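You operate a simulated robot arm through the tools that you are given. There is no shell and no other tool.

You are at the controls of a simulated robot arm. One attempt, no reset.

TASK
Share out the grade markers on the top of the packing table. At the end: the white grade marker that says "A" from the top of the packing table is on the pink tray; the white grade marker that says "C" from the top of the packing table is in the table drawer; whatever was shut is shut again. Leave all else as you found it, and nothing knocked over (what rides in a drawer may roll over).

The check looks at the end state, three seconds after you hand in, the way a careful person would. Anything else that was tipped, shoved, dropped, spilled or broken makes it a failure.

THE ROBOT
A 7-joint arm with a two-finger parallel gripper, fixed in place. Base frame: the origin is on the floor under the middle of its stand, x ahead of it, y to its left, z up; the work surface is at about z = 0.78. Lengths are in m, angles in degrees, forces in N, time in s.
It reaches about 1.247 m from its shoulder. Its first joint turns from -132.0 to 132.0 degrees. Payload 3.91 kg.
The TCP is the grasp point between the finger pads, 0.03 m short of the fingertips. In the tool frame z runs along the fingers and y along their closing line. Largest opening 0.11 m; finger width 0.02, thickness 0.01; the body of the gripper, 0.048 by 0.112 m, starts 0.055 m behind the TCP.
Orientation is told as [roll, pitch, yaw] about the base's x, y, z axes, in that order, counted from this pose: with the fingers straight down and closing along the base's y, the tool's x points along the base's -x, its y along +y and its z along -z.

THE INTERFACE
- The arm moves only by the tool servo_tool. Its arguments are lists of equal length, an entry for each row: "slide": the shift along the base's x, y, z in mm, a list of three; "rot": the turn, a rotation vector about the base's x, y, z in degrees, a list of three. In form: {"slide": [[tx, ty, tz], ...], "rot": [[ax, ay, az], ...]}. A call has 1 to 20 rows; each row is the pose to reach, as a shift and turn from the pose commanded when the call began. "jaw" is the closure in counts, from 0 (fully open) to 255 (shut), set as the call begins (left out, the last holds). A row lasts 0.2 s, in which the tool goes at most 0.05 m and 8.6 degrees; a call with a longer step from one row to the next is refused whole, and so is a gripper value outside its range. Where a pose cannot be reached the arm comes as near as it can. A force on the tool above 40 N (or 10 N above the force at the start of the call, whichever is more), or a blocked arm, ends the call early, and 0.2 s more pass. The fingers move at their own pace (about 0.108 m/s each) and stop on an object; they squeeze with about 41 N. The grip force told is the motor's: it shows also when the fingers shut on nothing. Time passes only in rows, and 0.2 s behind the last, so rows that repeat a pose let the fingers close. The reply holds the time, the measured pose of the TCP, the force on the tool along the base axes, the opening and the grip force, in the units named above and with some noise, with the torque about the TCP (base axes, N m) and any sound that the robot's microphone picked up, and new pictures: "views" is both (left out), scene, wrist or none.
- Cameras (640 x 400 px; columns grow to the right, rows downward): "scene" is fixed at [0.0488, 0.4983, 1.3292]; the picture's right is [-0.02, -1.00, 0.00], its down [-0.76, 0.01, -0.65] and it looks along [0.65, -0.01, -0.76] (base axes); focal length 271 px, centre (320, 200). "wrist" rides on the gripper at [0.072, 0.017, -0.103] in the tool frame; the picture's right is [-0.23, 0.97, 0.00], its down [-0.76, -0.18, -0.62] and it looks along [-0.61, -0.14, 0.78] (tool axes); focal length 222 px, centre (320, 200). There is no depth. A picture from a camera that has moved, and an enlarged one, comes with that camera's place and axes in the base frame and with its lens.
- close_up(camera, box): a new picture of the part [left, top, right, bottom] of that camera's present view, enlarged. It takes no simulated time.
- close_job(): hands the job in; it is judged then, once.

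Nothing tells you positions but the pictures and the camera data. Unless the task says otherwise, let go and move clear before handing in.

The tools are called as name(argument=value, ...) on one line, values as JSON. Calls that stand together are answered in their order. servo_tool: Moves the arm, as the interface text tells. Its arguments: {"type":"object","properties":{"slide":{"type":"array"},"rot":{"type":"array"},"jaw":{"type":"number"},"views":{"type":"string","enum":["both","scene","wrist","none"]}},"required":["slide","rot"]} The other tools are called the same way: close_up (camera, box) takes an enlarged picture of a part of a camera's view; close_job () hands the job in.

At the start:

```text
time: 0.0
eef_pos: [0.5607, 0.2557, 1.0547]
ee_rot: [0.0, -0.1, 0.0]
ft_force: [0.6, -0.5, -0.7]
torque: [0.01, 0.02, 0.01]
grip_width: 0.1099
gripper_force: 0.1
```

scene: 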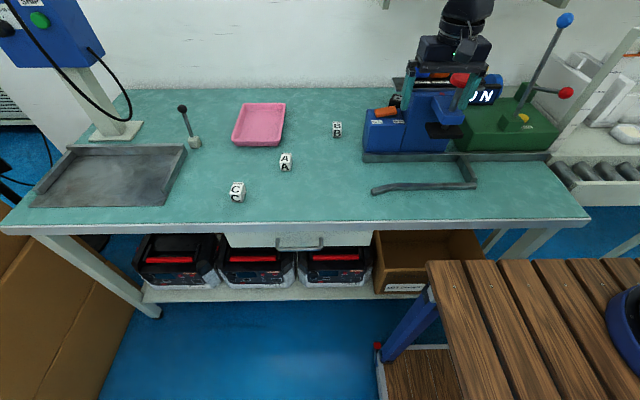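
wrist: 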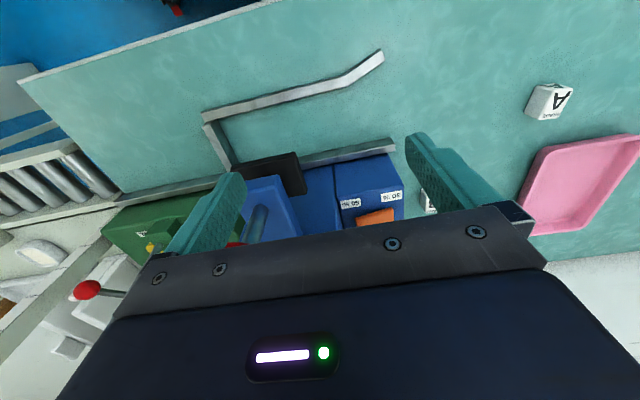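

I see a teal packing table with three white cubes (C, A, and another), a pink tray, and a drawer with a handle below the table's front edge. I'll look closer at these first.

close_up(camera="scene", box=[200, 80, 360, 210])

close_up(camera="scene", box=[210, 200, 410, 320])

close_up(camera="scene", box=[350, 80, 500, 200])

```text
3.08 times, centred on (280, 145) of scene
camera zoom: at [0.0488, 0.4983, 1.3292], right [-0.02, -1.0, 0.0], down [-0.76, 0.01, -0.65], along [0.65, -0.01, -0.76], focal length 833 px, centre (443, 369)
```

zoom: 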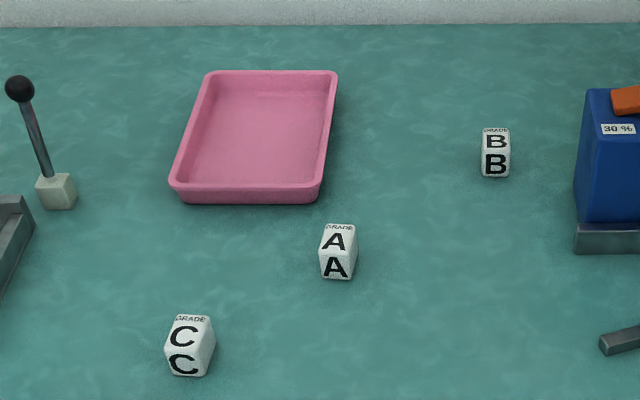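

```text
3.20 times, centred on (310, 260) of scene
camera zoom: at [0.0488, 0.4983, 1.3292], right [-0.02, -1.0, 0.0], down [-0.76, 0.01, -0.65], along [0.65, -0.01, -0.76], focal length 867 px, centre (352, 8)
```

zoom: 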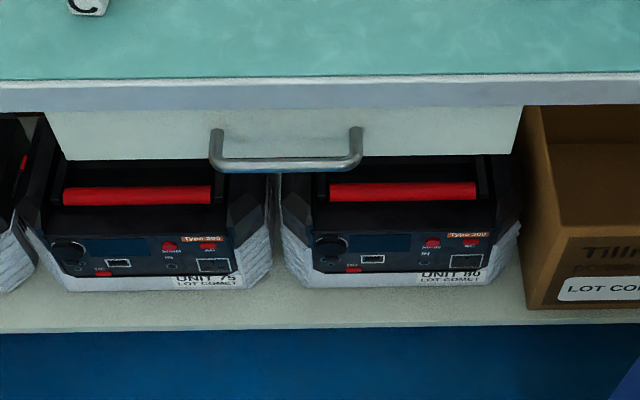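

```text
3.33 times, centred on (425, 140) of scene
camera zoom: at [0.0488, 0.4983, 1.3292], right [-0.02, -1.0, 0.0], down [-0.76, 0.01, -0.65], along [0.65, -0.01, -0.76], focal length 903 px, centre (-30, 400)
```

zoom: 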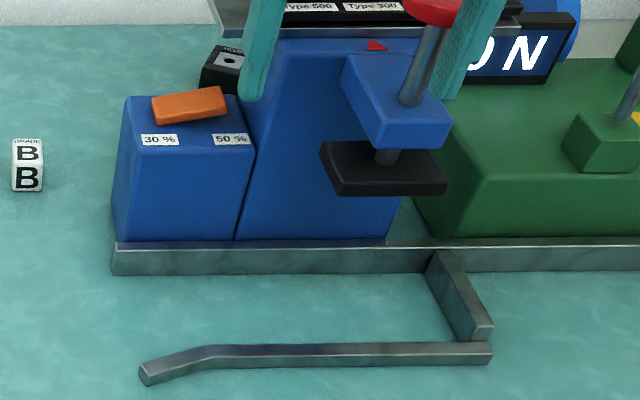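

Cube A sits at about (0.65, 0.59), cube C at about (0.53, 0.71), and the tray at about (0.86, 0.69). The shut drawer's handle bar is at about x=0.42, y=0.49–0.60, z≈0.695. I'll first turn the gripper by 90° and move it, still high, to a spot in front of the drawer.

servo_tool(slide=[[-21, 26, 0], [-42, 52, 0], [-63, 78, 0], [-84, 104, 0], [-105, 130, 0], [-126, 156, 0], [-147, 182, 0], [-168, 208, 0], [-189, 234, 0], [-210, 260, 0], [-231, 288, 0]], rot=[[0, 0, 8.18], [0, 0, 16.36], [0, 0, 24.54], [0, 0, 32.73], [0, 0, 40.9], [0, 0, 49.1], [0, 0, 57.3], [0, 0, 65.5], [0, 0, 73.6], [0, 0, 81.8], [0, 0, 90]], jaw=0)

```text
time: 2.4
eef_pos: [0.332, 0.5445, 1.055]
ee_rot: [0.0, 0.0, 90.1]
ft_force: [-0.3, -0.7, 0.0]
torque: [0.03, -0.01, 0.03]
grip_width: 0.11
gripper_force: 0.1
camera wrist: at [0.315, 0.4723, 1.1585], right [-0.97, 0.23, 0.0], down [0.18, 0.76, 0.62], along [0.14, 0.61, -0.78], focal length 222 px, centre (320, 200)
```

scene: 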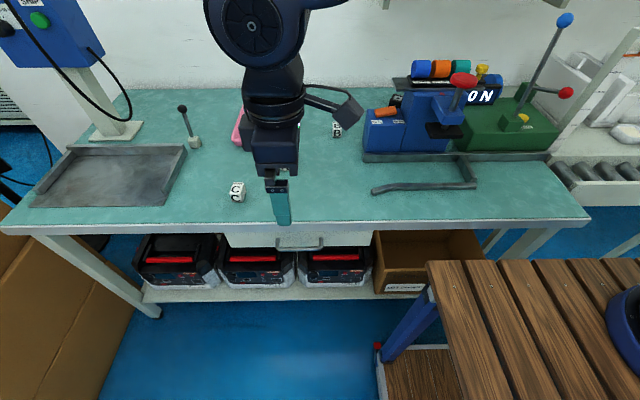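
wrist: 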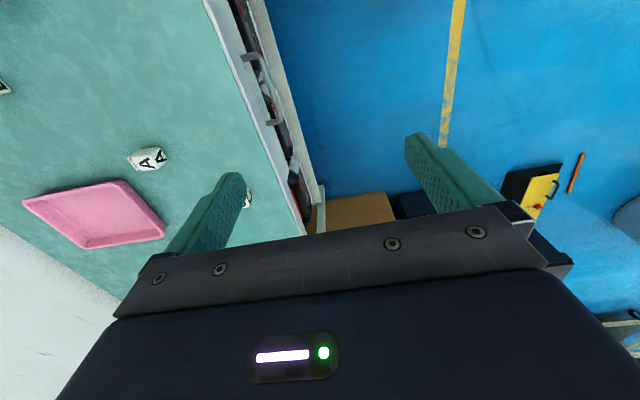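

The gripper is now over the aisle in front of the drawer. I'll enlarge the handle in the wrist view so I can triangulate it.

close_up(camera="wrist", box=[190, 0, 350, 100])

close_up(camera="wrist", box=[190, 60, 350, 240])

```text
4.00 times, centred on (270, 50) of wrist
camera zoom: at [0.315, 0.4723, 1.1585], right [-0.97, 0.23, 0.0], down [0.18, 0.76, 0.62], along [0.14, 0.61, -0.78], focal length 888 px, centre (520, 800)
```

zoom: 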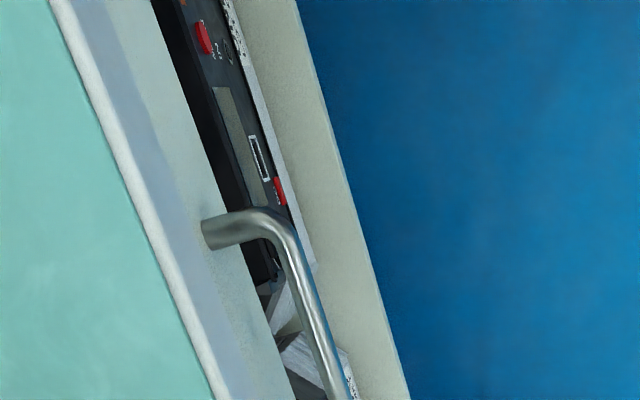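

```text
2.22 times, centred on (270, 150) of wrist
camera zoom: at [0.315, 0.4723, 1.1585], right [-0.97, 0.23, 0.0], down [0.18, 0.76, 0.62], along [0.14, 0.61, -0.78], focal length 494 px, centre (431, 311)
```

zoom: 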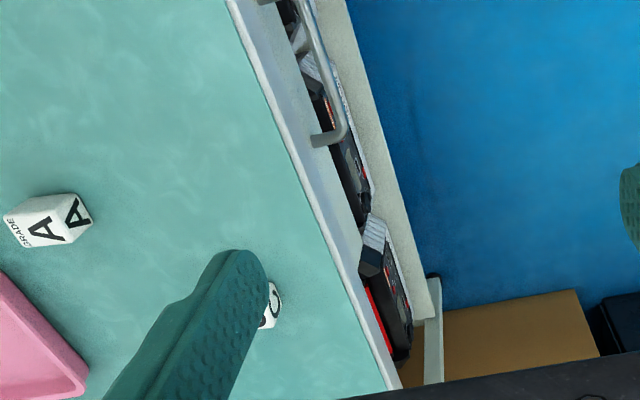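

The handle bar works out at about (0.43, 0.49–0.60, 0.685), with the drawer face near x=0.464. I'll lower the gripper in front of the table and tilt the fingers forward, with the jaws partly closed to fit around the bar.

servo_tool(slide=[[-4, 0, -32], [-8, 0, -64], [-12, 0, -96], [-16, 0, -128], [-20, 0, -160], [-24, 0, -192], [-28, 0, -224], [-32, 0, -255]], rot=[[0, -8.12, 0], [0, -16.25, 0], [0, -24.4, 0], [0, -32.5, 0], [0, -40.6, 0], [0, -48.8, 0], [0, -56.9, 0], [0, -65, 0]], jaw=180)

```text
time: 4.2
eef_pos: [0.2993, 0.5426, 0.8008]
ee_rot: [-65.1, -0.1, 90.0]
ft_force: [0.4, -0.5, -0.8]
torque: [0.02, 0.05, 0.0]
grip_width: 0.0321
gripper_force: 0.0
camera wrist: at [0.1996, 0.4707, 0.828], right [-0.41, 0.23, -0.88], down [-0.49, 0.76, 0.42], along [0.77, 0.61, -0.2], focal length 222 px, centre (320, 200)
```

scene: 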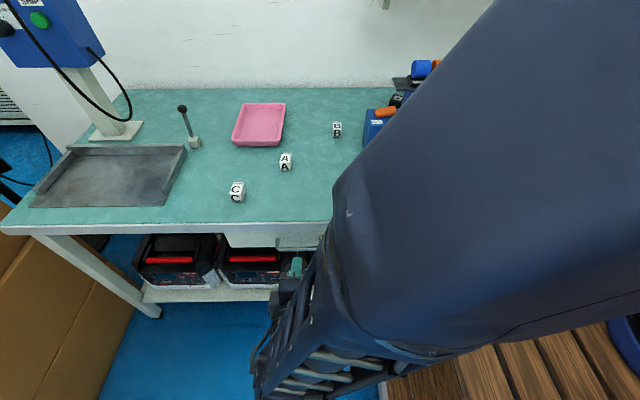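
wrist: 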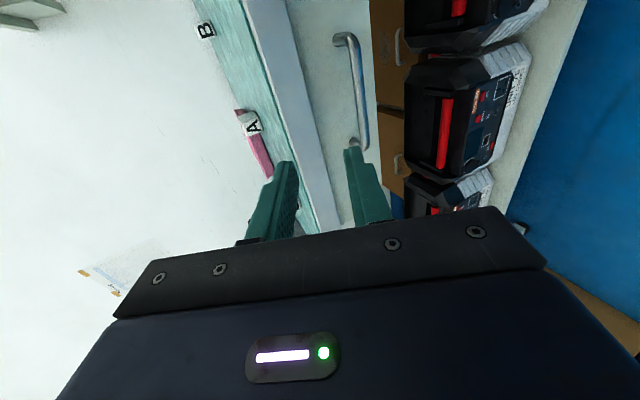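

The pose is reached and the handle is clearly visible ahead of the fingers. I'll enlarge it to pin down its position.

close_up(camera="wrist", box=[250, 20, 410, 220])

```text
2.00 times, centred on (330, 120) of wrist
camera zoom: at [0.1996, 0.4707, 0.828], right [-0.41, 0.23, -0.88], down [-0.49, 0.76, 0.42], along [0.77, 0.61, -0.2], focal length 444 px, centre (300, 360)
```

zoom: 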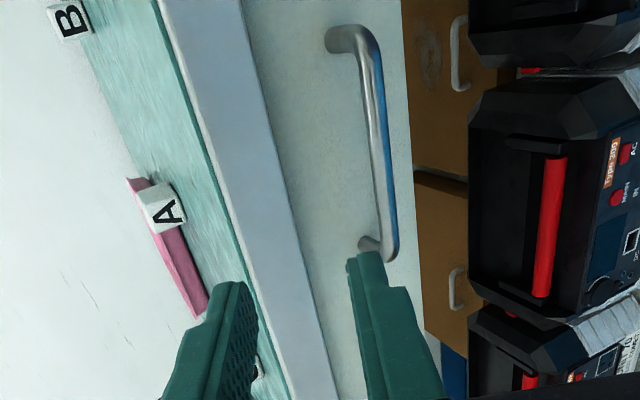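

The bar centre comes out consistently at (0.429, 0.547, 0.689), with the drawer face at about x=0.468. I'll bring the fingers in along their pointing direction to straddle the bar.

servo_tool(slide=[[24, 2, -36], [48, 3, -72], [66, 3, -80.5], [84, 3, -89], [102, 3, -97.5], [118, 3, -105], [118, 3, -105]], rot=[[0, 0, 0], [0, 0, 0], [0, 0, 0], [0, 0, 0], [0, 0, 0], [0, 0, 0], [0, 0, 0]])

```text
time: 5.8
eef_pos: [0.4169, 0.5475, 0.6943]
ee_rot: [-65.0, -0.1, 89.9]
ft_force: [-0.2, 0.4, -0.2]
torque: [0.0, 0.0, 0.03]
grip_width: 0.0324
gripper_force: 0.0
camera wrist: at [0.3158, 0.4743, 0.7225], right [-0.41, 0.23, -0.88], down [-0.49, 0.76, 0.42], along [0.77, 0.61, -0.2], focal length 222 px, centre (320, 200)
```

scene: 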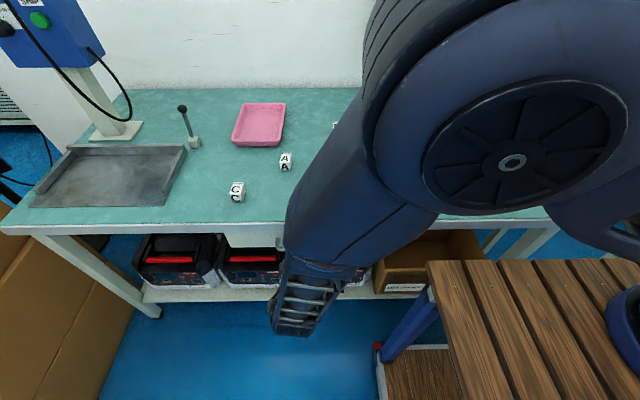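
wrist: 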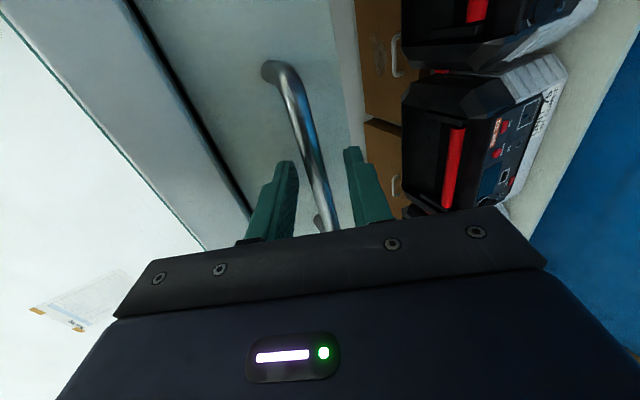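

The bar now lies between the two fingers with no contact. I'll close the jaws on it.

servo_tool(slide=[[0, 0, 0], [0, 0, 0], [0, 0, 0]], rot=[[0, 0, 0], [0, 0, 0], [0, 0, 0]], jaw=255, views="wrist")

```text
time: 6.6
eef_pos: [0.4159, 0.5466, 0.6944]
ee_rot: [-65.1, 0.0, 90.0]
ft_force: [2.0, -0.6, 26.0]
torque: [-0.67, -0.38, -0.49]
grip_width: 0.0119
gripper_force: 45.8
camera wrist: at [0.3159, 0.4745, 0.7234], right [-0.41, 0.23, -0.88], down [-0.49, 0.76, 0.42], along [0.77, 0.61, -0.2], focal length 222 px, centre (320, 200)
```

wrist: 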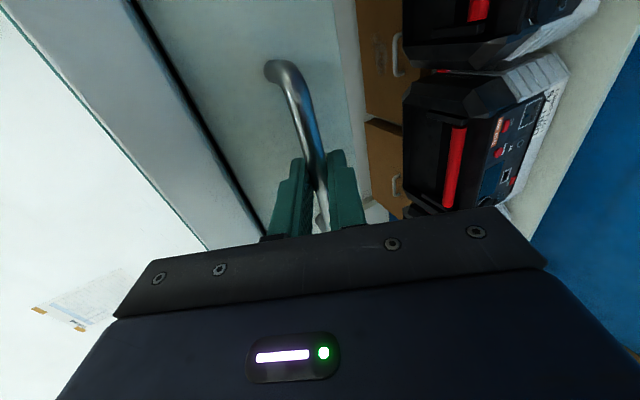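

The jaws have the bar (12 mm wide), but a 26 N upward force shows the bar is slightly higher than the tool centre. I'll raise the tool a little to relieve that.

servo_tool(slide=[[0, 0, 1], [0, 0, 2]], rot=[[0, 0, 0], [0, 0, 0]], views="none")

```text
time: 7.2
eef_pos: [0.4165, 0.5472, 0.6949]
ee_rot: [-64.9, 0.0, 90.0]
ft_force: [0.9, 6.1, 4.8]
torque: [-0.12, -0.08, 0.25]
grip_width: 0.0116
gripper_force: 45.0
```

The load is relieved. I'll start pulling the drawer toward -x in small steps.

servo_tool(slide=[[-8, 0, 0], [-18, 0, 0], [-30, 0, 0], [-42, 0, 0], [-54, 0, 0]], rot=[[0, 0, 0], [0, 0, 0], [0, 0, 0], [0, 0, 0], [0, 0, 0]])

```text
time: 8.4
eef_pos: [0.362, 0.5475, 0.6954]
ee_rot: [-65.0, 0.0, 90.0]
ft_force: [0.8, -7.3, 9.5]
torque: [-0.36, -0.09, -0.11]
grip_width: 0.0118
gripper_force: 45.1
camera wrist: at [0.2616, 0.4745, 0.7237], right [-0.41, 0.23, -0.88], down [-0.49, 0.76, 0.42], along [0.77, 0.61, -0.2], focal length 222 px, centre (320, 200)
```

scene: 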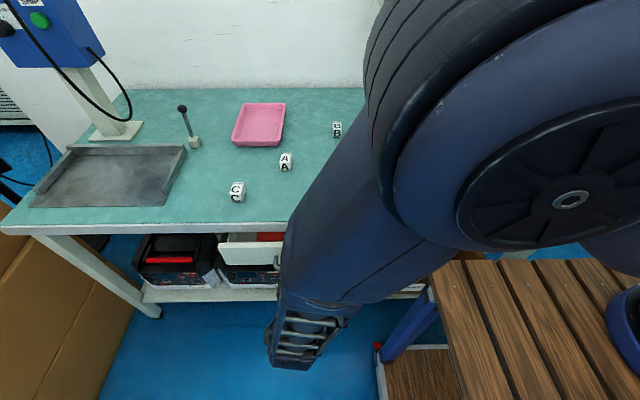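
wrist: 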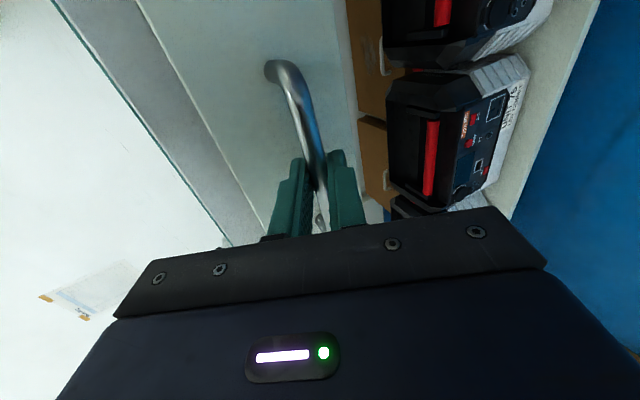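

The drawer is sliding out smoothly with little force. I'll keep pulling.

servo_tool(slide=[[-12, 0, 0], [-24, 0, 0], [-36, 0, 0], [-48, 0, 0], [-60, 0, 0], [-72, 0, 0], [-84, 0, 0], [-96, 0, 0], [-108, 0, 0]], rot=[[0, 0, 0], [0, 0, 0], [0, 0, 0], [0, 0, 0], [0, 0, 0], [0, 0, 0], [0, 0, 0], [0, 0, 0], [0, 0, 0]])

```text
time: 10.5
eef_pos: [0.2545, 0.5471, 0.695]
ee_rot: [-64.8, 0.0, 90.1]
ft_force: [-0.6, 5.8, -10.4]
torque: [0.03, 0.09, 0.44]
grip_width: 0.0117
gripper_force: 44.9
stopped in row 9: the force on the tool passed its limit at 41 N (the readings are from after the stop); the commanded pose is now the measured one
camera wrist: at [0.1542, 0.4743, 0.7242], right [-0.41, 0.23, -0.88], down [-0.49, 0.76, 0.43], along [0.77, 0.61, -0.21], focal length 222 px, centre (320, 200)
```

scene: 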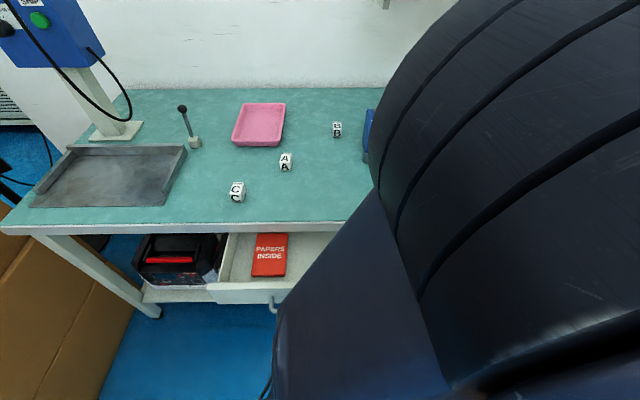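
wrist: 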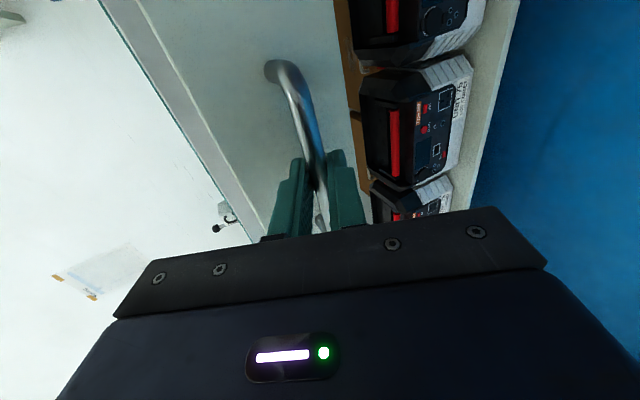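

The drawer hit its stop after opening about 162 mm, and there is a red packet lying inside it. I'll open the jaws partly, back off along the finger direction and then rise.

servo_tool(slide=[[0, 0, 0], [0, 0, 0], [0, 0, 0]], rot=[[0, 0, 0], [0, 0, 0], [0, 0, 0]], jaw=180, views="wrist")

```text
time: 11.3
eef_pos: [0.253, 0.5468, 0.6948]
ee_rot: [-64.9, 0.1, 90.0]
ft_force: [-0.4, 0.0, 0.3]
torque: [0.04, -0.01, 0.01]
grip_width: 0.0323
gripper_force: 0.0
camera wrist: at [0.1545, 0.474, 0.7246], right [-0.41, 0.23, -0.88], down [-0.49, 0.76, 0.42], along [0.77, 0.61, -0.2], focal length 222 px, centre (320, 200)
```

wrist: 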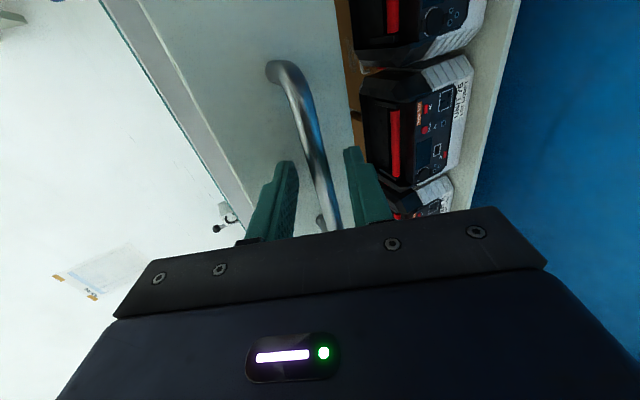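

servo_tool(slide=[[-18, 0, 8.5], [-36, 0, 17], [-54, 0, 25], [-54, 0, 65], [-54, 0, 105], [-54, 0, 145], [-54, 0, 185]], rot=[[0, 0, 0], [0, 0, 0], [0, 0, 0], [0, 0, 0], [0, 0, 0], [0, 0, 0], [0, 0, 0]])

```text
time: 12.9
eef_pos: [0.1995, 0.5469, 0.8818]
ee_rot: [-64.9, 0.1, 89.9]
ft_force: [0.7, 1.4, -0.3]
torque: [0.0, -0.01, -0.02]
grip_width: 0.032
gripper_force: 0.1
camera wrist: at [0.1007, 0.4746, 0.9107], right [-0.41, 0.23, -0.88], down [-0.49, 0.76, 0.42], along [0.77, 0.61, -0.2], focal length 222 px, centre (320, 200)
```

scene: 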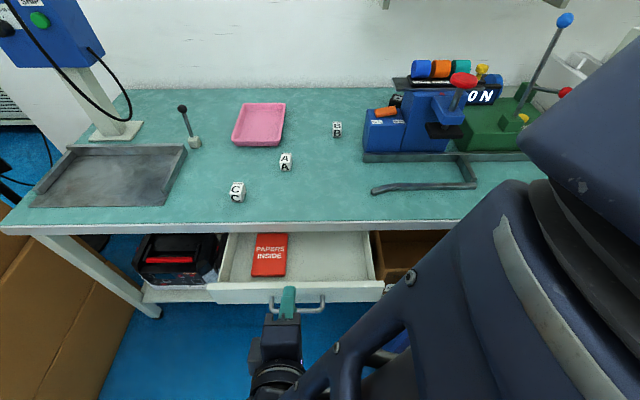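
wrist: 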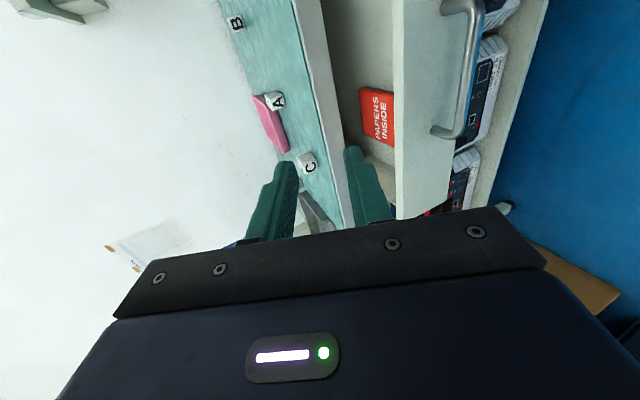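

The drawer is open, with free floor to the right of the red packet. I'll enlarge both cubes to judge their orientation while I bring the gripper upright above the table.

close_up(camera="scene", box=[220, 145, 300, 210])

close_up(camera="scene", box=[200, 220, 390, 320])

servo_tool(slide=[[20, 13, 20], [50, 26, 40], [80, 39, 60], [110, 52, 80], [140, 65, 95], [170, 78, 110], [200, 91, 120], [230, 103, 120]], rot=[[0, 8.12, 0], [0, 16.25, 0], [0, 24.4, 0], [0, 32.5, 0], [0, 40.6, 0], [0, 48.8, 0], [0, 56.9, 0], [0, 65, 0]], jaw=0)

```text
6.15 times, centred on (260, 178) of scene
camera zoom: at [0.0488, 0.4983, 1.3292], right [-0.02, -1.0, 0.0], down [-0.76, 0.01, -0.65], along [0.65, -0.01, -0.76], focal length 1667 px, centre (689, 338)
```

zoom: 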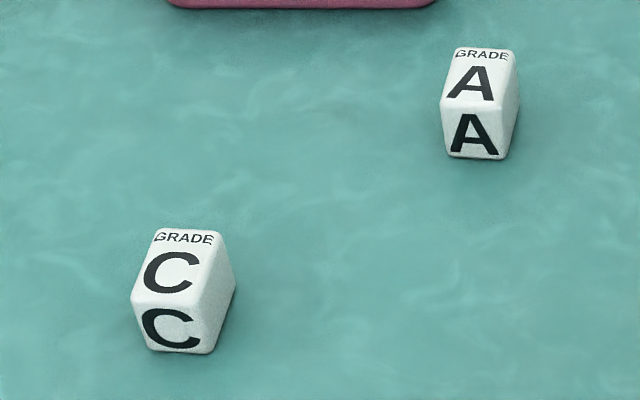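

```text
3.37 times, centred on (295, 270) of scene
camera zoom: at [0.0488, 0.4983, 1.3292], right [-0.02, -1.0, 0.0], down [-0.76, 0.01, -0.65], along [0.65, -0.01, -0.76], focal length 912 px, centre (404, -36)
```

zoom: 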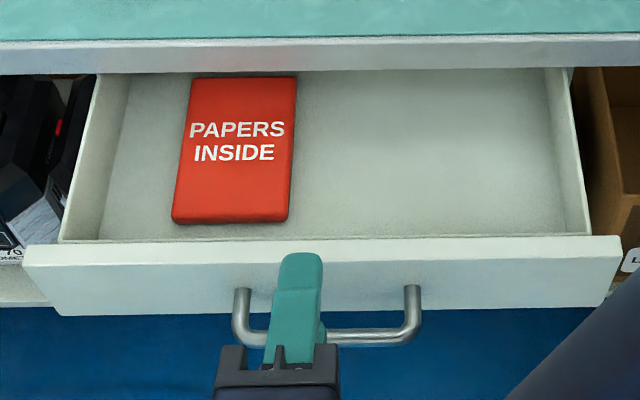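

```text
time: 14.7
eef_pos: [0.4303, 0.6511, 1.0039]
ee_rot: [0.1, 0.0, 90.1]
ft_force: [-0.9, 0.8, 0.4]
torque: [-0.04, -0.09, -0.03]
grip_width: 0.11
gripper_force: 0.1
camera wrist: at [0.4143, 0.5782, 1.1074], right [-0.97, 0.22, 0.0], down [0.18, 0.76, 0.62], along [0.14, 0.61, -0.78], focal length 222 px, centre (320, 200)
```

scene: 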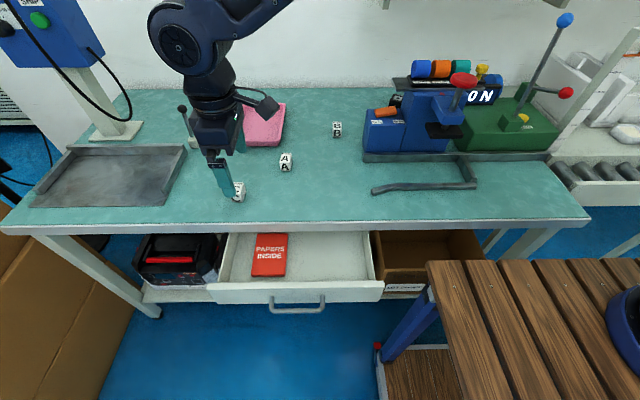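
wrist: 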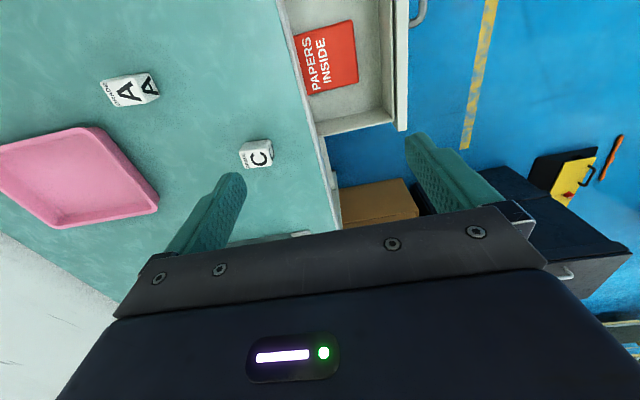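

Cube C is about 30 mm, centred near (0.531, 0.708) and turned about -9°. Cube A is near (0.650, 0.589), turned about -7°. I'll turn the gripper to match C and hover over it.

servo_tool(slide=[[9, 5, -7], [18, 10, -14], [27, 15, -21], [36, 20, -28], [45, 25, -35], [54, 30, -42], [63, 35, -49], [72, 40, -56], [81, 45, -63], [90, 50, -70], [95, 54, -77], [101, 57, -84]], rot=[[0, 0, -8.25], [0, 0, -16.5], [0, 0, -24.75], [0, 0, -33], [0, 0, -41.25], [0, 0, -49.5], [0, 0, -57.75], [0, 0, -66], [0, 0, -74.25], [0, 0, -82.5], [0, 0, -90.75], [0, 0, -99]], jaw=0)

```text
time: 17.3
eef_pos: [0.532, 0.7077, 0.9191]
ee_rot: [0.1, 0.1, -9.1]
ft_force: [0.4, -0.5, 0.5]
torque: [0.01, 0.0, 0.01]
grip_width: 0.1098
gripper_force: 0.1
camera wrist: at [0.4632, 0.7344, 1.0209], right [0.38, 0.93, 0.0], down [0.72, -0.3, 0.62], along [0.58, -0.23, -0.78], focal length 222 px, centre (320, 200)
```

scene: 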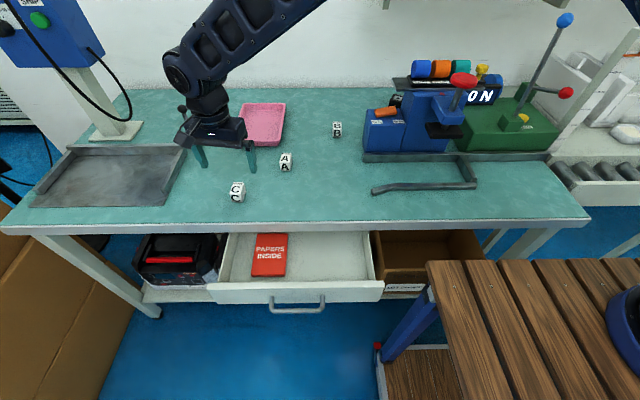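
wrist: 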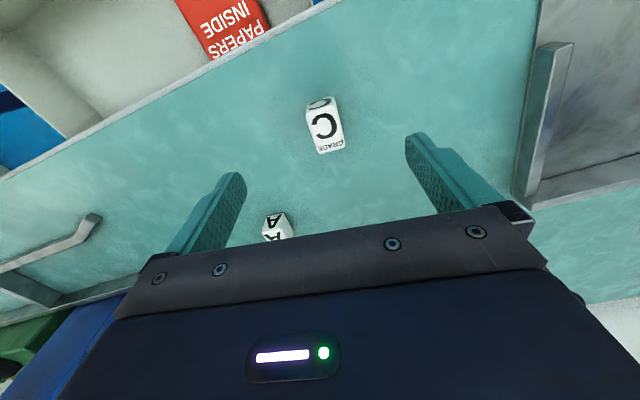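

The gripper is above C. I'll enlarge the wrist view to check the cube's place and angle relative to the fingers.

close_up(camera="wrist", box=[270, 80, 380, 170])

```text
4.44 times, centred on (325, 125) of wrist
camera zoom: at [0.4632, 0.7344, 1.0209], right [0.38, 0.93, 0.0], down [0.72, -0.3, 0.62], along [0.58, -0.23, -0.78], focal length 987 px, centre (298, 533)
```

zoom: 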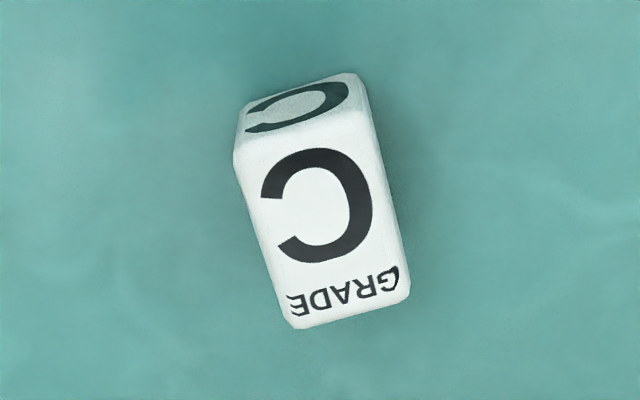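

The blocks are really about 30 × 42 × 30 mm. C is centred at about (0.539, 0.709) and turned about -5°. I'll make small corrections and go down with the jaws open, stopping with the fingertips just above the table.

servo_tool(slide=[[7, 1.5, 0], [7, 1.5, -30], [7, 1.5, -60], [7, 1.5, -85], [7, 1.5, -98], [7, 1.5, -103]], rot=[[0, 0, 3], [0, 0, 3], [0, 0, 3], [0, 0, 3], [0, 0, 3], [0, 0, 3]], jaw=0)

```text
time: 18.7
eef_pos: [0.5378, 0.7077, 0.8145]
ee_rot: [0.1, 0.0, -6.0]
ft_force: [-0.5, -0.1, 0.5]
torque: [-0.03, 0.0, 0.03]
grip_width: 0.11
gripper_force: 0.1
camera wrist: at [0.4678, 0.7315, 0.9173], right [0.33, 0.94, 0.0], down [0.74, -0.26, 0.62], along [0.59, -0.2, -0.78], focal length 222 px, centre (320, 200)
```

scene: 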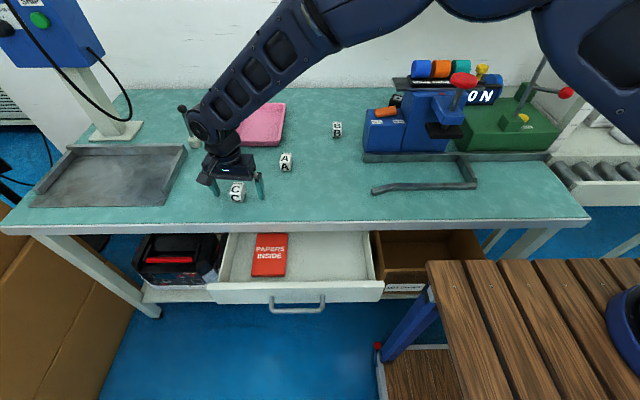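
wrist: 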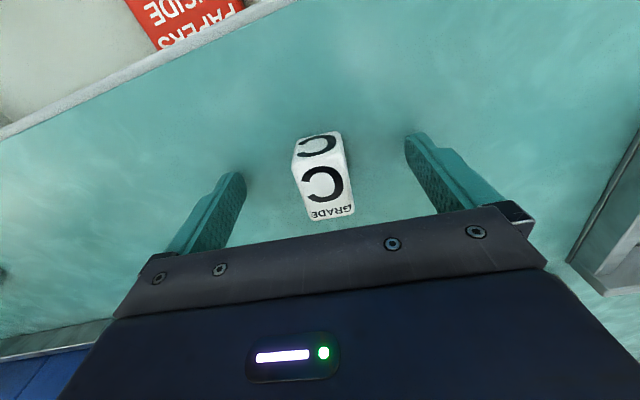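

No contact so far and the block sits between the fingers. I'll take one closer look before closing.

close_up(camera="wrist", box=[170, 100, 490, 260])

close_up(camera="scene", box=[190, 140, 290, 210])

```text
2.00 times, centred on (330, 180) of wrist
camera zoom: at [0.4678, 0.7315, 0.9173], right [0.33, 0.94, 0.0], down [0.74, -0.26, 0.62], along [0.59, -0.2, -0.78], focal length 444 px, centre (300, 240)
```

zoom: 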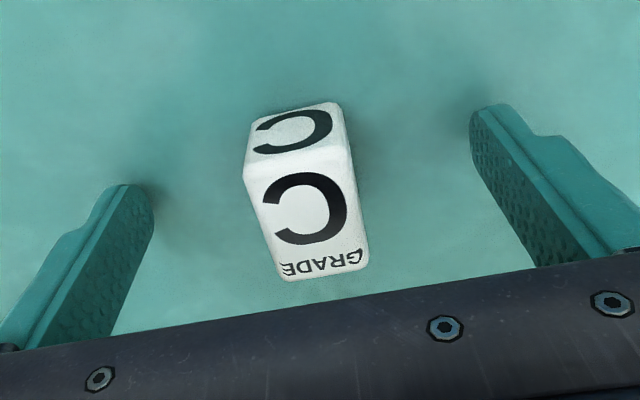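

```text
5.71 times, centred on (240, 175) of scene
camera zoom: at [0.0488, 0.4983, 1.3292], right [-0.02, -1.0, 0.0], down [-0.76, 0.01, -0.65], along [0.65, -0.01, -0.76], focal length 1548 px, centre (777, 343)
```

zoom: 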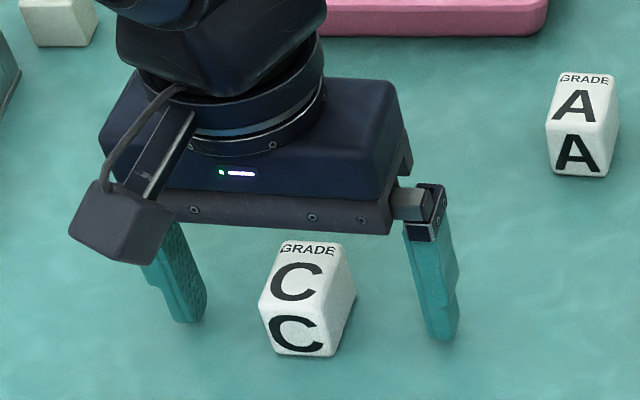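

The block's centre is about 5 mm further ahead than the tool, so I'll nudge forward and close on it.

servo_tool(slide=[[5, 1.5, 0], [5, 1.5, 0]], rot=[[0, 0, 0], [0, 0, 0]], jaw=0, views="none")

servo_tool(slide=[[0, 0, 0], [0, 0, 0], [0, 0, 0], [0, 0, 0]], rot=[[0, 0, 0], [0, 0, 0], [0, 0, 0], [0, 0, 0]], jaw=255)

```text
time: 19.3
eef_pos: [0.5432, 0.7087, 0.8136]
ee_rot: [0.0, 0.0, -5.9]
ft_force: [0.2, -0.2, -0.1]
torque: [-0.03, 0.0, 0.0]
grip_width: 0.1103
gripper_force: 0.1
```

```text
time: 20.3
eef_pos: [0.5426, 0.7094, 0.8142]
ee_rot: [0.1, 0.1, -6.0]
ft_force: [0.9, -0.3, 0.5]
torque: [0.01, 0.01, 0.03]
grip_width: 0.0291
gripper_force: 41.1
camera wrist: at [0.4731, 0.7331, 0.9173], right [0.33, 0.95, 0.0], down [0.74, -0.26, 0.62], along [0.59, -0.2, -0.78], focal length 222 px, centre (320, 200)
```

scene: 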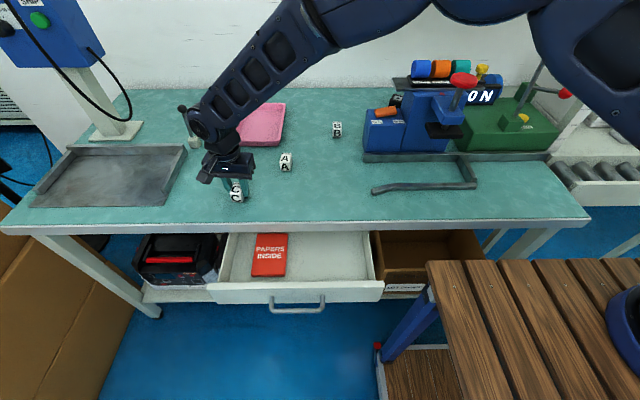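
wrist: 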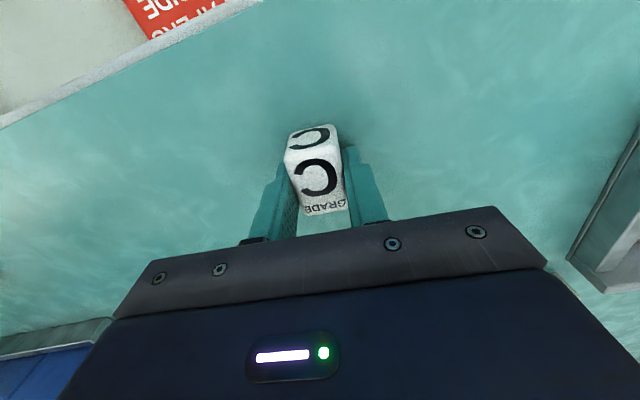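

Block C is firmly held (29 mm). I'll lift it and carry it to above the empty right part of the drawer.

servo_tool(slide=[[0, 0, 30], [0, 0, 65], [0, 0, 100], [-20, -29, 105], [-43, -62, 105], [-66, -95, 105], [-89, -128, 105], [-112, -161, 105], [-135, -194, 105], [-160, -229, 105]], rot=[[0, 0, 0], [0, 0, 0], [0, 0, 0], [0, 0, 1], [0, 0, 2], [0, 0, 3], [0, 0, 4], [0, 0, 5], [0, 0, 6], [0, 0, 6]])

```text
time: 22.5
eef_pos: [0.3849, 0.4796, 0.9211]
ee_rot: [0.1, -0.1, 0.1]
ft_force: [1.4, 0.1, -0.5]
torque: [-0.03, 0.01, -0.02]
grip_width: 0.0289
gripper_force: 40.6
camera wrist: at [0.3121, 0.4963, 1.0238], right [0.23, 0.97, 0.0], down [0.76, -0.18, 0.62], along [0.61, -0.14, -0.78], focal length 222 px, centre (320, 200)
```

scene: 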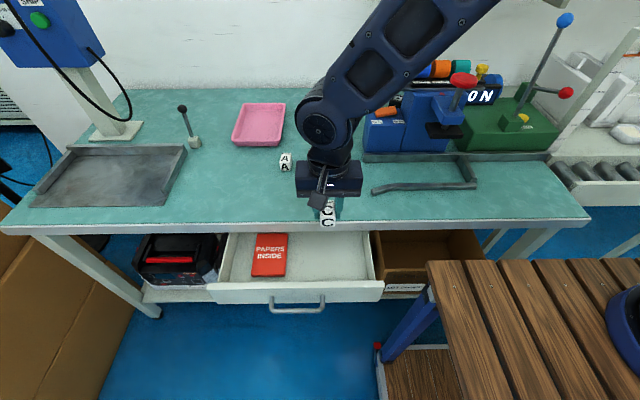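
wrist: 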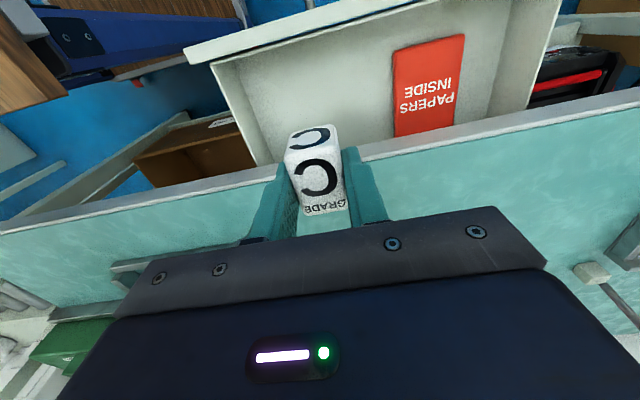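

The drawer opening spans about x=0.32–0.445, so the block is well centred over it. I'll lower it gently into the drawer, clear of the packet.

servo_tool(slide=[[-1, 0, -40], [-1, 0, -80], [-1, 0, -120], [-1, 0, -155], [-1, 0, -185], [-1, 0, -200], [-1, 0, -210]], rot=[[0, 0, 0], [0, 0, 0], [0, 0, 0], [0, 0, 0], [0, 0, 0], [0, 0, 0], [0, 0, 0]])

```text
time: 24.1
eef_pos: [0.3843, 0.4815, 0.7091]
ee_rot: [0.1, 0.0, 0.2]
ft_force: [-0.2, 0.0, -2.0]
torque: [0.01, 0.04, -0.01]
grip_width: 0.029
gripper_force: 41.0
camera wrist: at [0.3117, 0.497, 0.8132], right [0.23, 0.97, 0.0], down [0.76, -0.18, 0.62], along [0.61, -0.14, -0.78], focal length 222 px, centre (320, 200)
```

scene: 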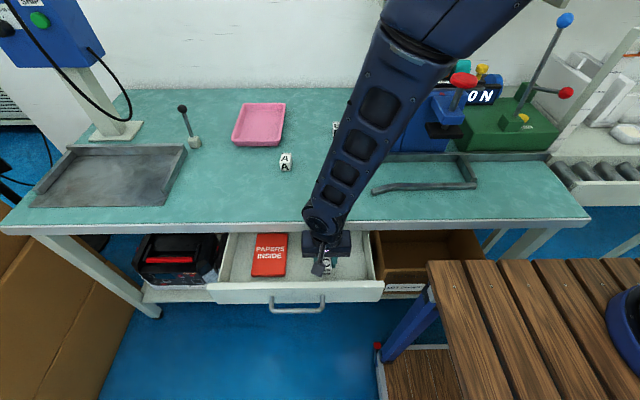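
wrist: 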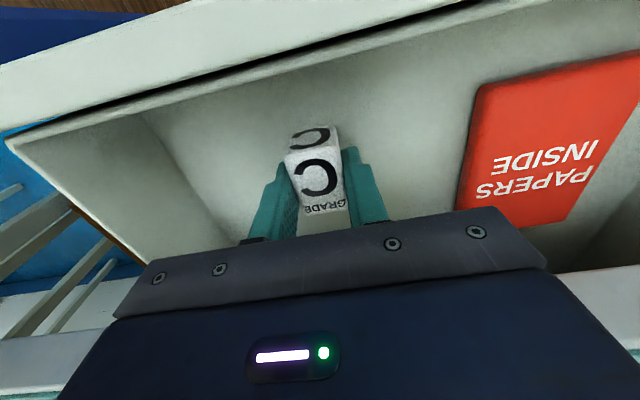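

The block is inside the drawer and still just above the floor. I'll lower in small steps and watch for contact.

servo_tool(slide=[[0, 0, -4], [0, 0, -8], [0, 0, -8]], rot=[[0, 0, 0], [0, 0, 0], [0, 0, 0]], views="wrist")

```text
time: 24.9
eef_pos: [0.3831, 0.4811, 0.7003]
ee_rot: [0.1, 0.0, 0.1]
ft_force: [1.1, 0.1, -1.4]
torque: [-0.01, -0.01, 0.02]
grip_width: 0.0288
gripper_force: 41.3
camera wrist: at [0.3115, 0.4974, 0.8047], right [0.23, 0.97, 0.0], down [0.76, -0.18, 0.62], along [0.61, -0.14, -0.78], focal length 222 px, centre (320, 200)
```

wrist: 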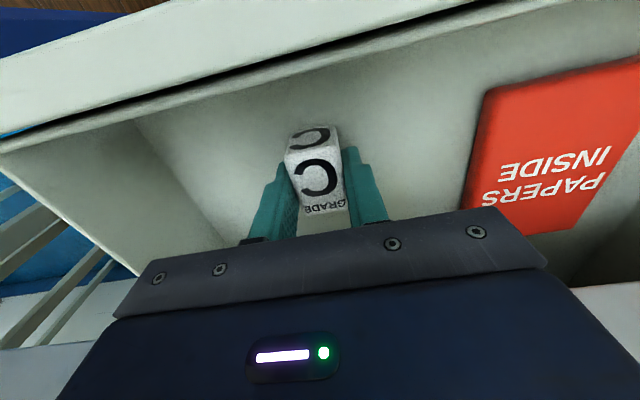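

servo_tool(slide=[[0, 0, -3], [0, 0, -6], [0, 0, -6]], rot=[[0, 0, 0], [0, 0, 0], [0, 0, 0]], views="wrist")

```text
time: 25.7
eef_pos: [0.3825, 0.4808, 0.6948]
ee_rot: [0.1, 0.0, 0.0]
ft_force: [-0.2, 0.1, -0.6]
torque: [0.0, 0.02, 0.01]
grip_width: 0.0289
gripper_force: 41.3
camera wrist: at [0.3111, 0.4971, 0.7987], right [0.23, 0.97, 0.0], down [0.76, -0.18, 0.62], along [0.61, -0.14, -0.78], focal length 222 px, centre (320, 200)
```

wrist: 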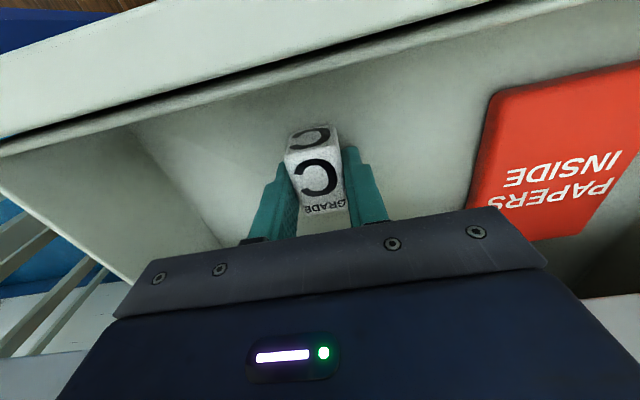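

servo_tool(slide=[[0, 0, -2], [0, 0, -4], [0, 0, -4]], rot=[[0, 0, 0], [0, 0, 0], [0, 0, 0]], views="wrist")

close_up(camera="wrist", box=[220, 90, 420, 240])

```text
time: 26.5
eef_pos: [0.3834, 0.4815, 0.6922]
ee_rot: [0.1, 0.0, 0.2]
ft_force: [1.3, -3.0, 28.4]
torque: [-0.15, 0.01, -0.01]
grip_width: 0.029
gripper_force: 40.5
camera wrist: at [0.3111, 0.4972, 0.795], right [0.23, 0.97, 0.0], down [0.76, -0.18, 0.62], along [0.61, -0.14, -0.78], focal length 222 px, centre (320, 200)
```

wrist: 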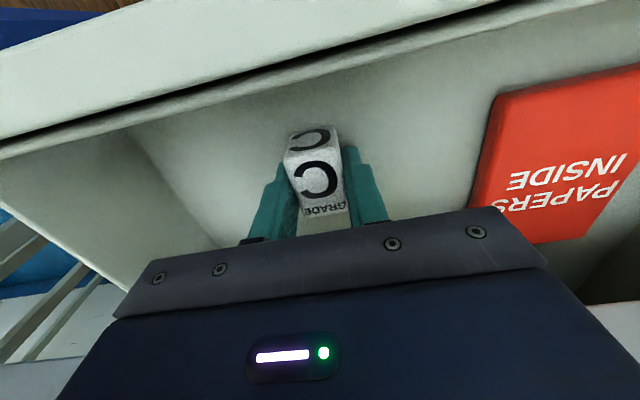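

```text
2.67 times, centred on (320, 165) of wrist
camera zoom: at [0.3111, 0.4972, 0.795], right [0.23, 0.97, 0.0], down [0.76, -0.18, 0.62], along [0.61, -0.14, -0.78], focal length 592 px, centre (320, 293)
```

zoom: 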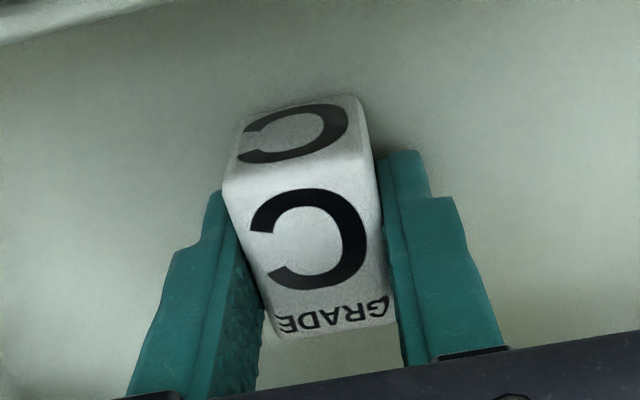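

The block has touched the drawer floor. I'll ease up slightly and release it.

servo_tool(slide=[[0, 0, 2], [0, 0, 2]], rot=[[0, 0, 0], [0, 0, 0]], views="none")

servo_tool(slide=[[0, 0, 0], [0, 0, 0], [0, 0, 0], [0, 0, 0]], rot=[[0, 0, 0], [0, 0, 0], [0, 0, 0], [0, 0, 0]], jaw=93, views="wrist")

```text
time: 27.1
eef_pos: [0.3835, 0.4797, 0.6926]
ee_rot: [-0.1, -0.1, 0.0]
ft_force: [-0.3, -0.4, -0.5]
torque: [0.02, -0.01, -0.01]
grip_width: 0.0288
gripper_force: 40.8
```

```text
time: 28.1
eef_pos: [0.3828, 0.4814, 0.6937]
ee_rot: [0.1, 0.0, 0.1]
ft_force: [0.2, 0.0, 0.0]
torque: [-0.02, -0.02, -0.02]
grip_width: 0.07
gripper_force: 0.1
camera wrist: at [0.311, 0.4974, 0.7961], right [0.23, 0.97, 0.0], down [0.76, -0.18, 0.62], along [0.61, -0.14, -0.78], focal length 222 px, centre (320, 200)
```

wrist: 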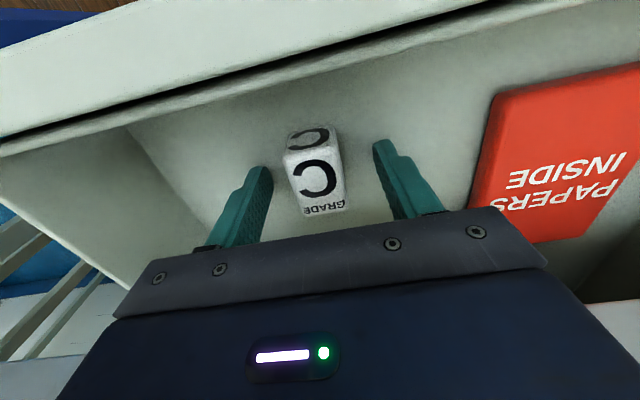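

C is sitting in the drawer. I'll rise straight up, go back in front of the handle with closed jaws tilted slightly forward, and then push the drawer shut on its bar.

servo_tool(slide=[[0, 0, 30], [0, 0, 70], [0, 0, 115], [0, 0, 165], [-37, 13, 165], [-74, 26, 165], [-111, 39, 165], [-148, 52, 165], [-183, 64, 165]], rot=[[0, 0, 0], [0, 0, 0], [0, 0, 0], [0, 0, 0], [0, 0, 0], [0, 0, 0], [0, -5, 0], [0, -10, 0], [0, -15, 0]])

```text
time: 30.1
eef_pos: [0.2025, 0.5457, 0.8582]
ee_rot: [0.1, -15.1, -0.1]
ft_force: [0.3, 0.2, -0.3]
torque: [-0.03, 0.07, -0.02]
grip_width: 0.0701
gripper_force: 0.1
camera wrist: at [0.1057, 0.5616, 0.9388], right [0.22, 0.97, 0.06], down [0.57, -0.18, 0.8], along [0.79, -0.14, -0.6], focal length 222 px, centre (320, 200)
```

scene: 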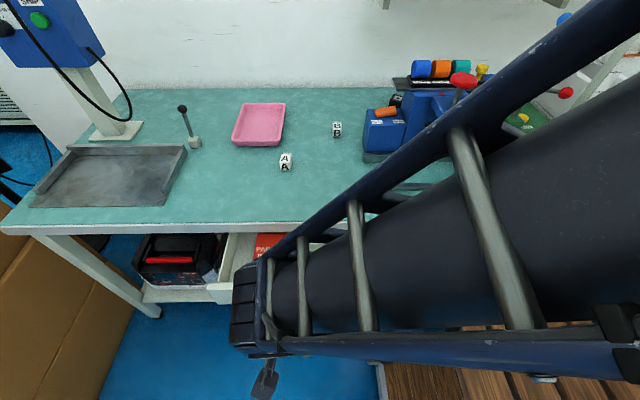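
wrist: 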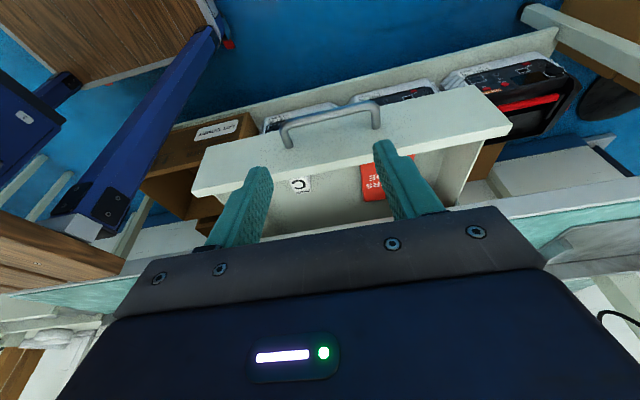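

The handle is where I expected, at about x=0.27. I'll lower the closed fingers in front of the bar.

servo_tool(slide=[[0, 0, -35], [0, 0, -75], [0, 0, -115], [0, 0, -140], [0, 0, -153]], rot=[[0, 0, 0], [0, 0, 0], [0, 0, 0], [0, 0, 0], [0, 0, 0]], jaw=255)

```text
time: 31.3
eef_pos: [0.1995, 0.5457, 0.7035]
ee_rot: [0.1, -15.0, 0.1]
ft_force: [-0.4, -0.9, 0.3]
torque: [-0.04, 0.01, -0.06]
grip_width: 0.0
gripper_force: 37.2
camera wrist: at [0.1025, 0.5621, 0.7851], right [0.22, 0.97, 0.06], down [0.57, -0.18, 0.8], along [0.79, -0.14, -0.6], focal length 222 px, centre (320, 200)
```

scene: 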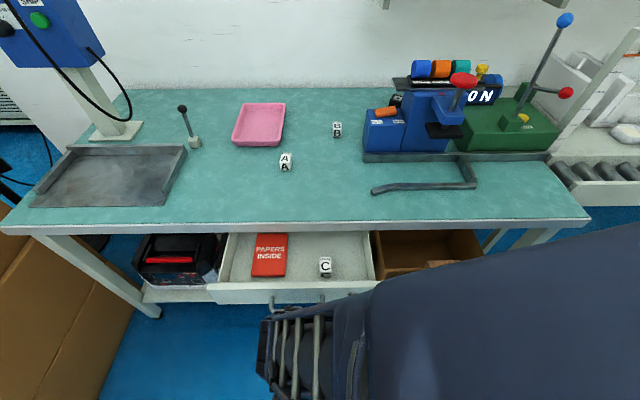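
wrist: 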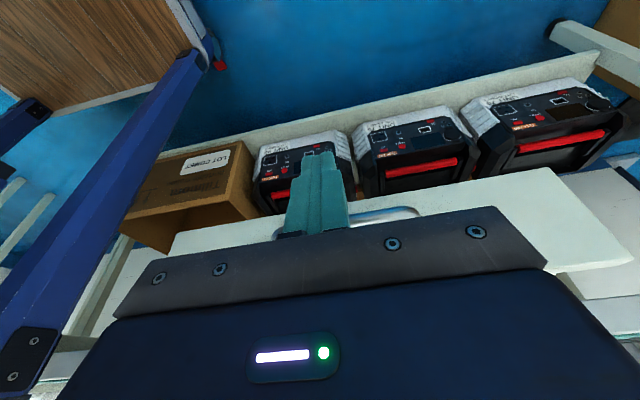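

C is visible in the drawer and the closed fingers are in front of the handle bar. I'll push gently forward.

servo_tool(slide=[[20, 0, 0], [36, 0, 0], [46, 0, 0], [54, 0, 0], [62, 0, 0], [72, 0, 0], [84, 0, 0], [96, 0, 0], [108, 0, 0], [120, 0, 0], [132, 0, 0], [144, 0, 0], [156, 0, 0]], rot=[[0, 0, 0], [0, 0, 0], [0, 0, 0], [0, 0, 0], [0, 0, 0], [0, 0, 0], [0, 0, 0], [0, 0, 0], [0, 0, 0], [0, 0, 0], [0, 0, 0], [0, 0, 0], [0, 0, 0]])

```text
time: 34.1
eef_pos: [0.3555, 0.5456, 0.7058]
ee_rot: [0.1, -15.0, 0.1]
ft_force: [0.0, -0.9, -0.8]
torque: [-0.03, -0.01, -0.01]
grip_width: 0.0001
gripper_force: 38.2
camera wrist: at [0.2597, 0.5614, 0.7864], right [0.22, 0.97, 0.06], down [0.57, -0.18, 0.8], along [0.79, -0.14, -0.6], focal length 222 px, centre (320, 200)
```

scene: 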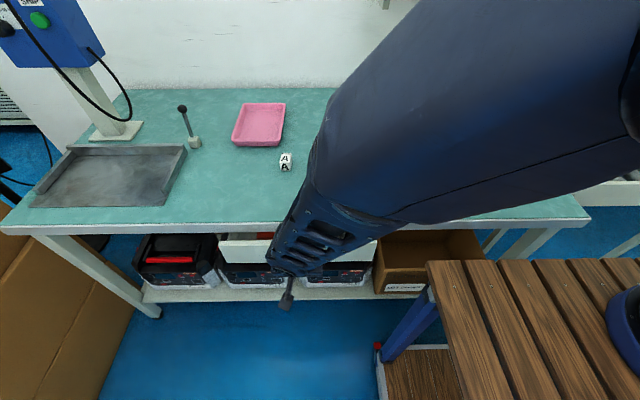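
wrist: 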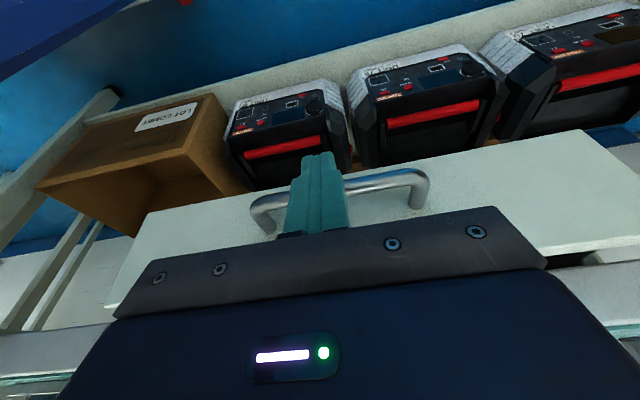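

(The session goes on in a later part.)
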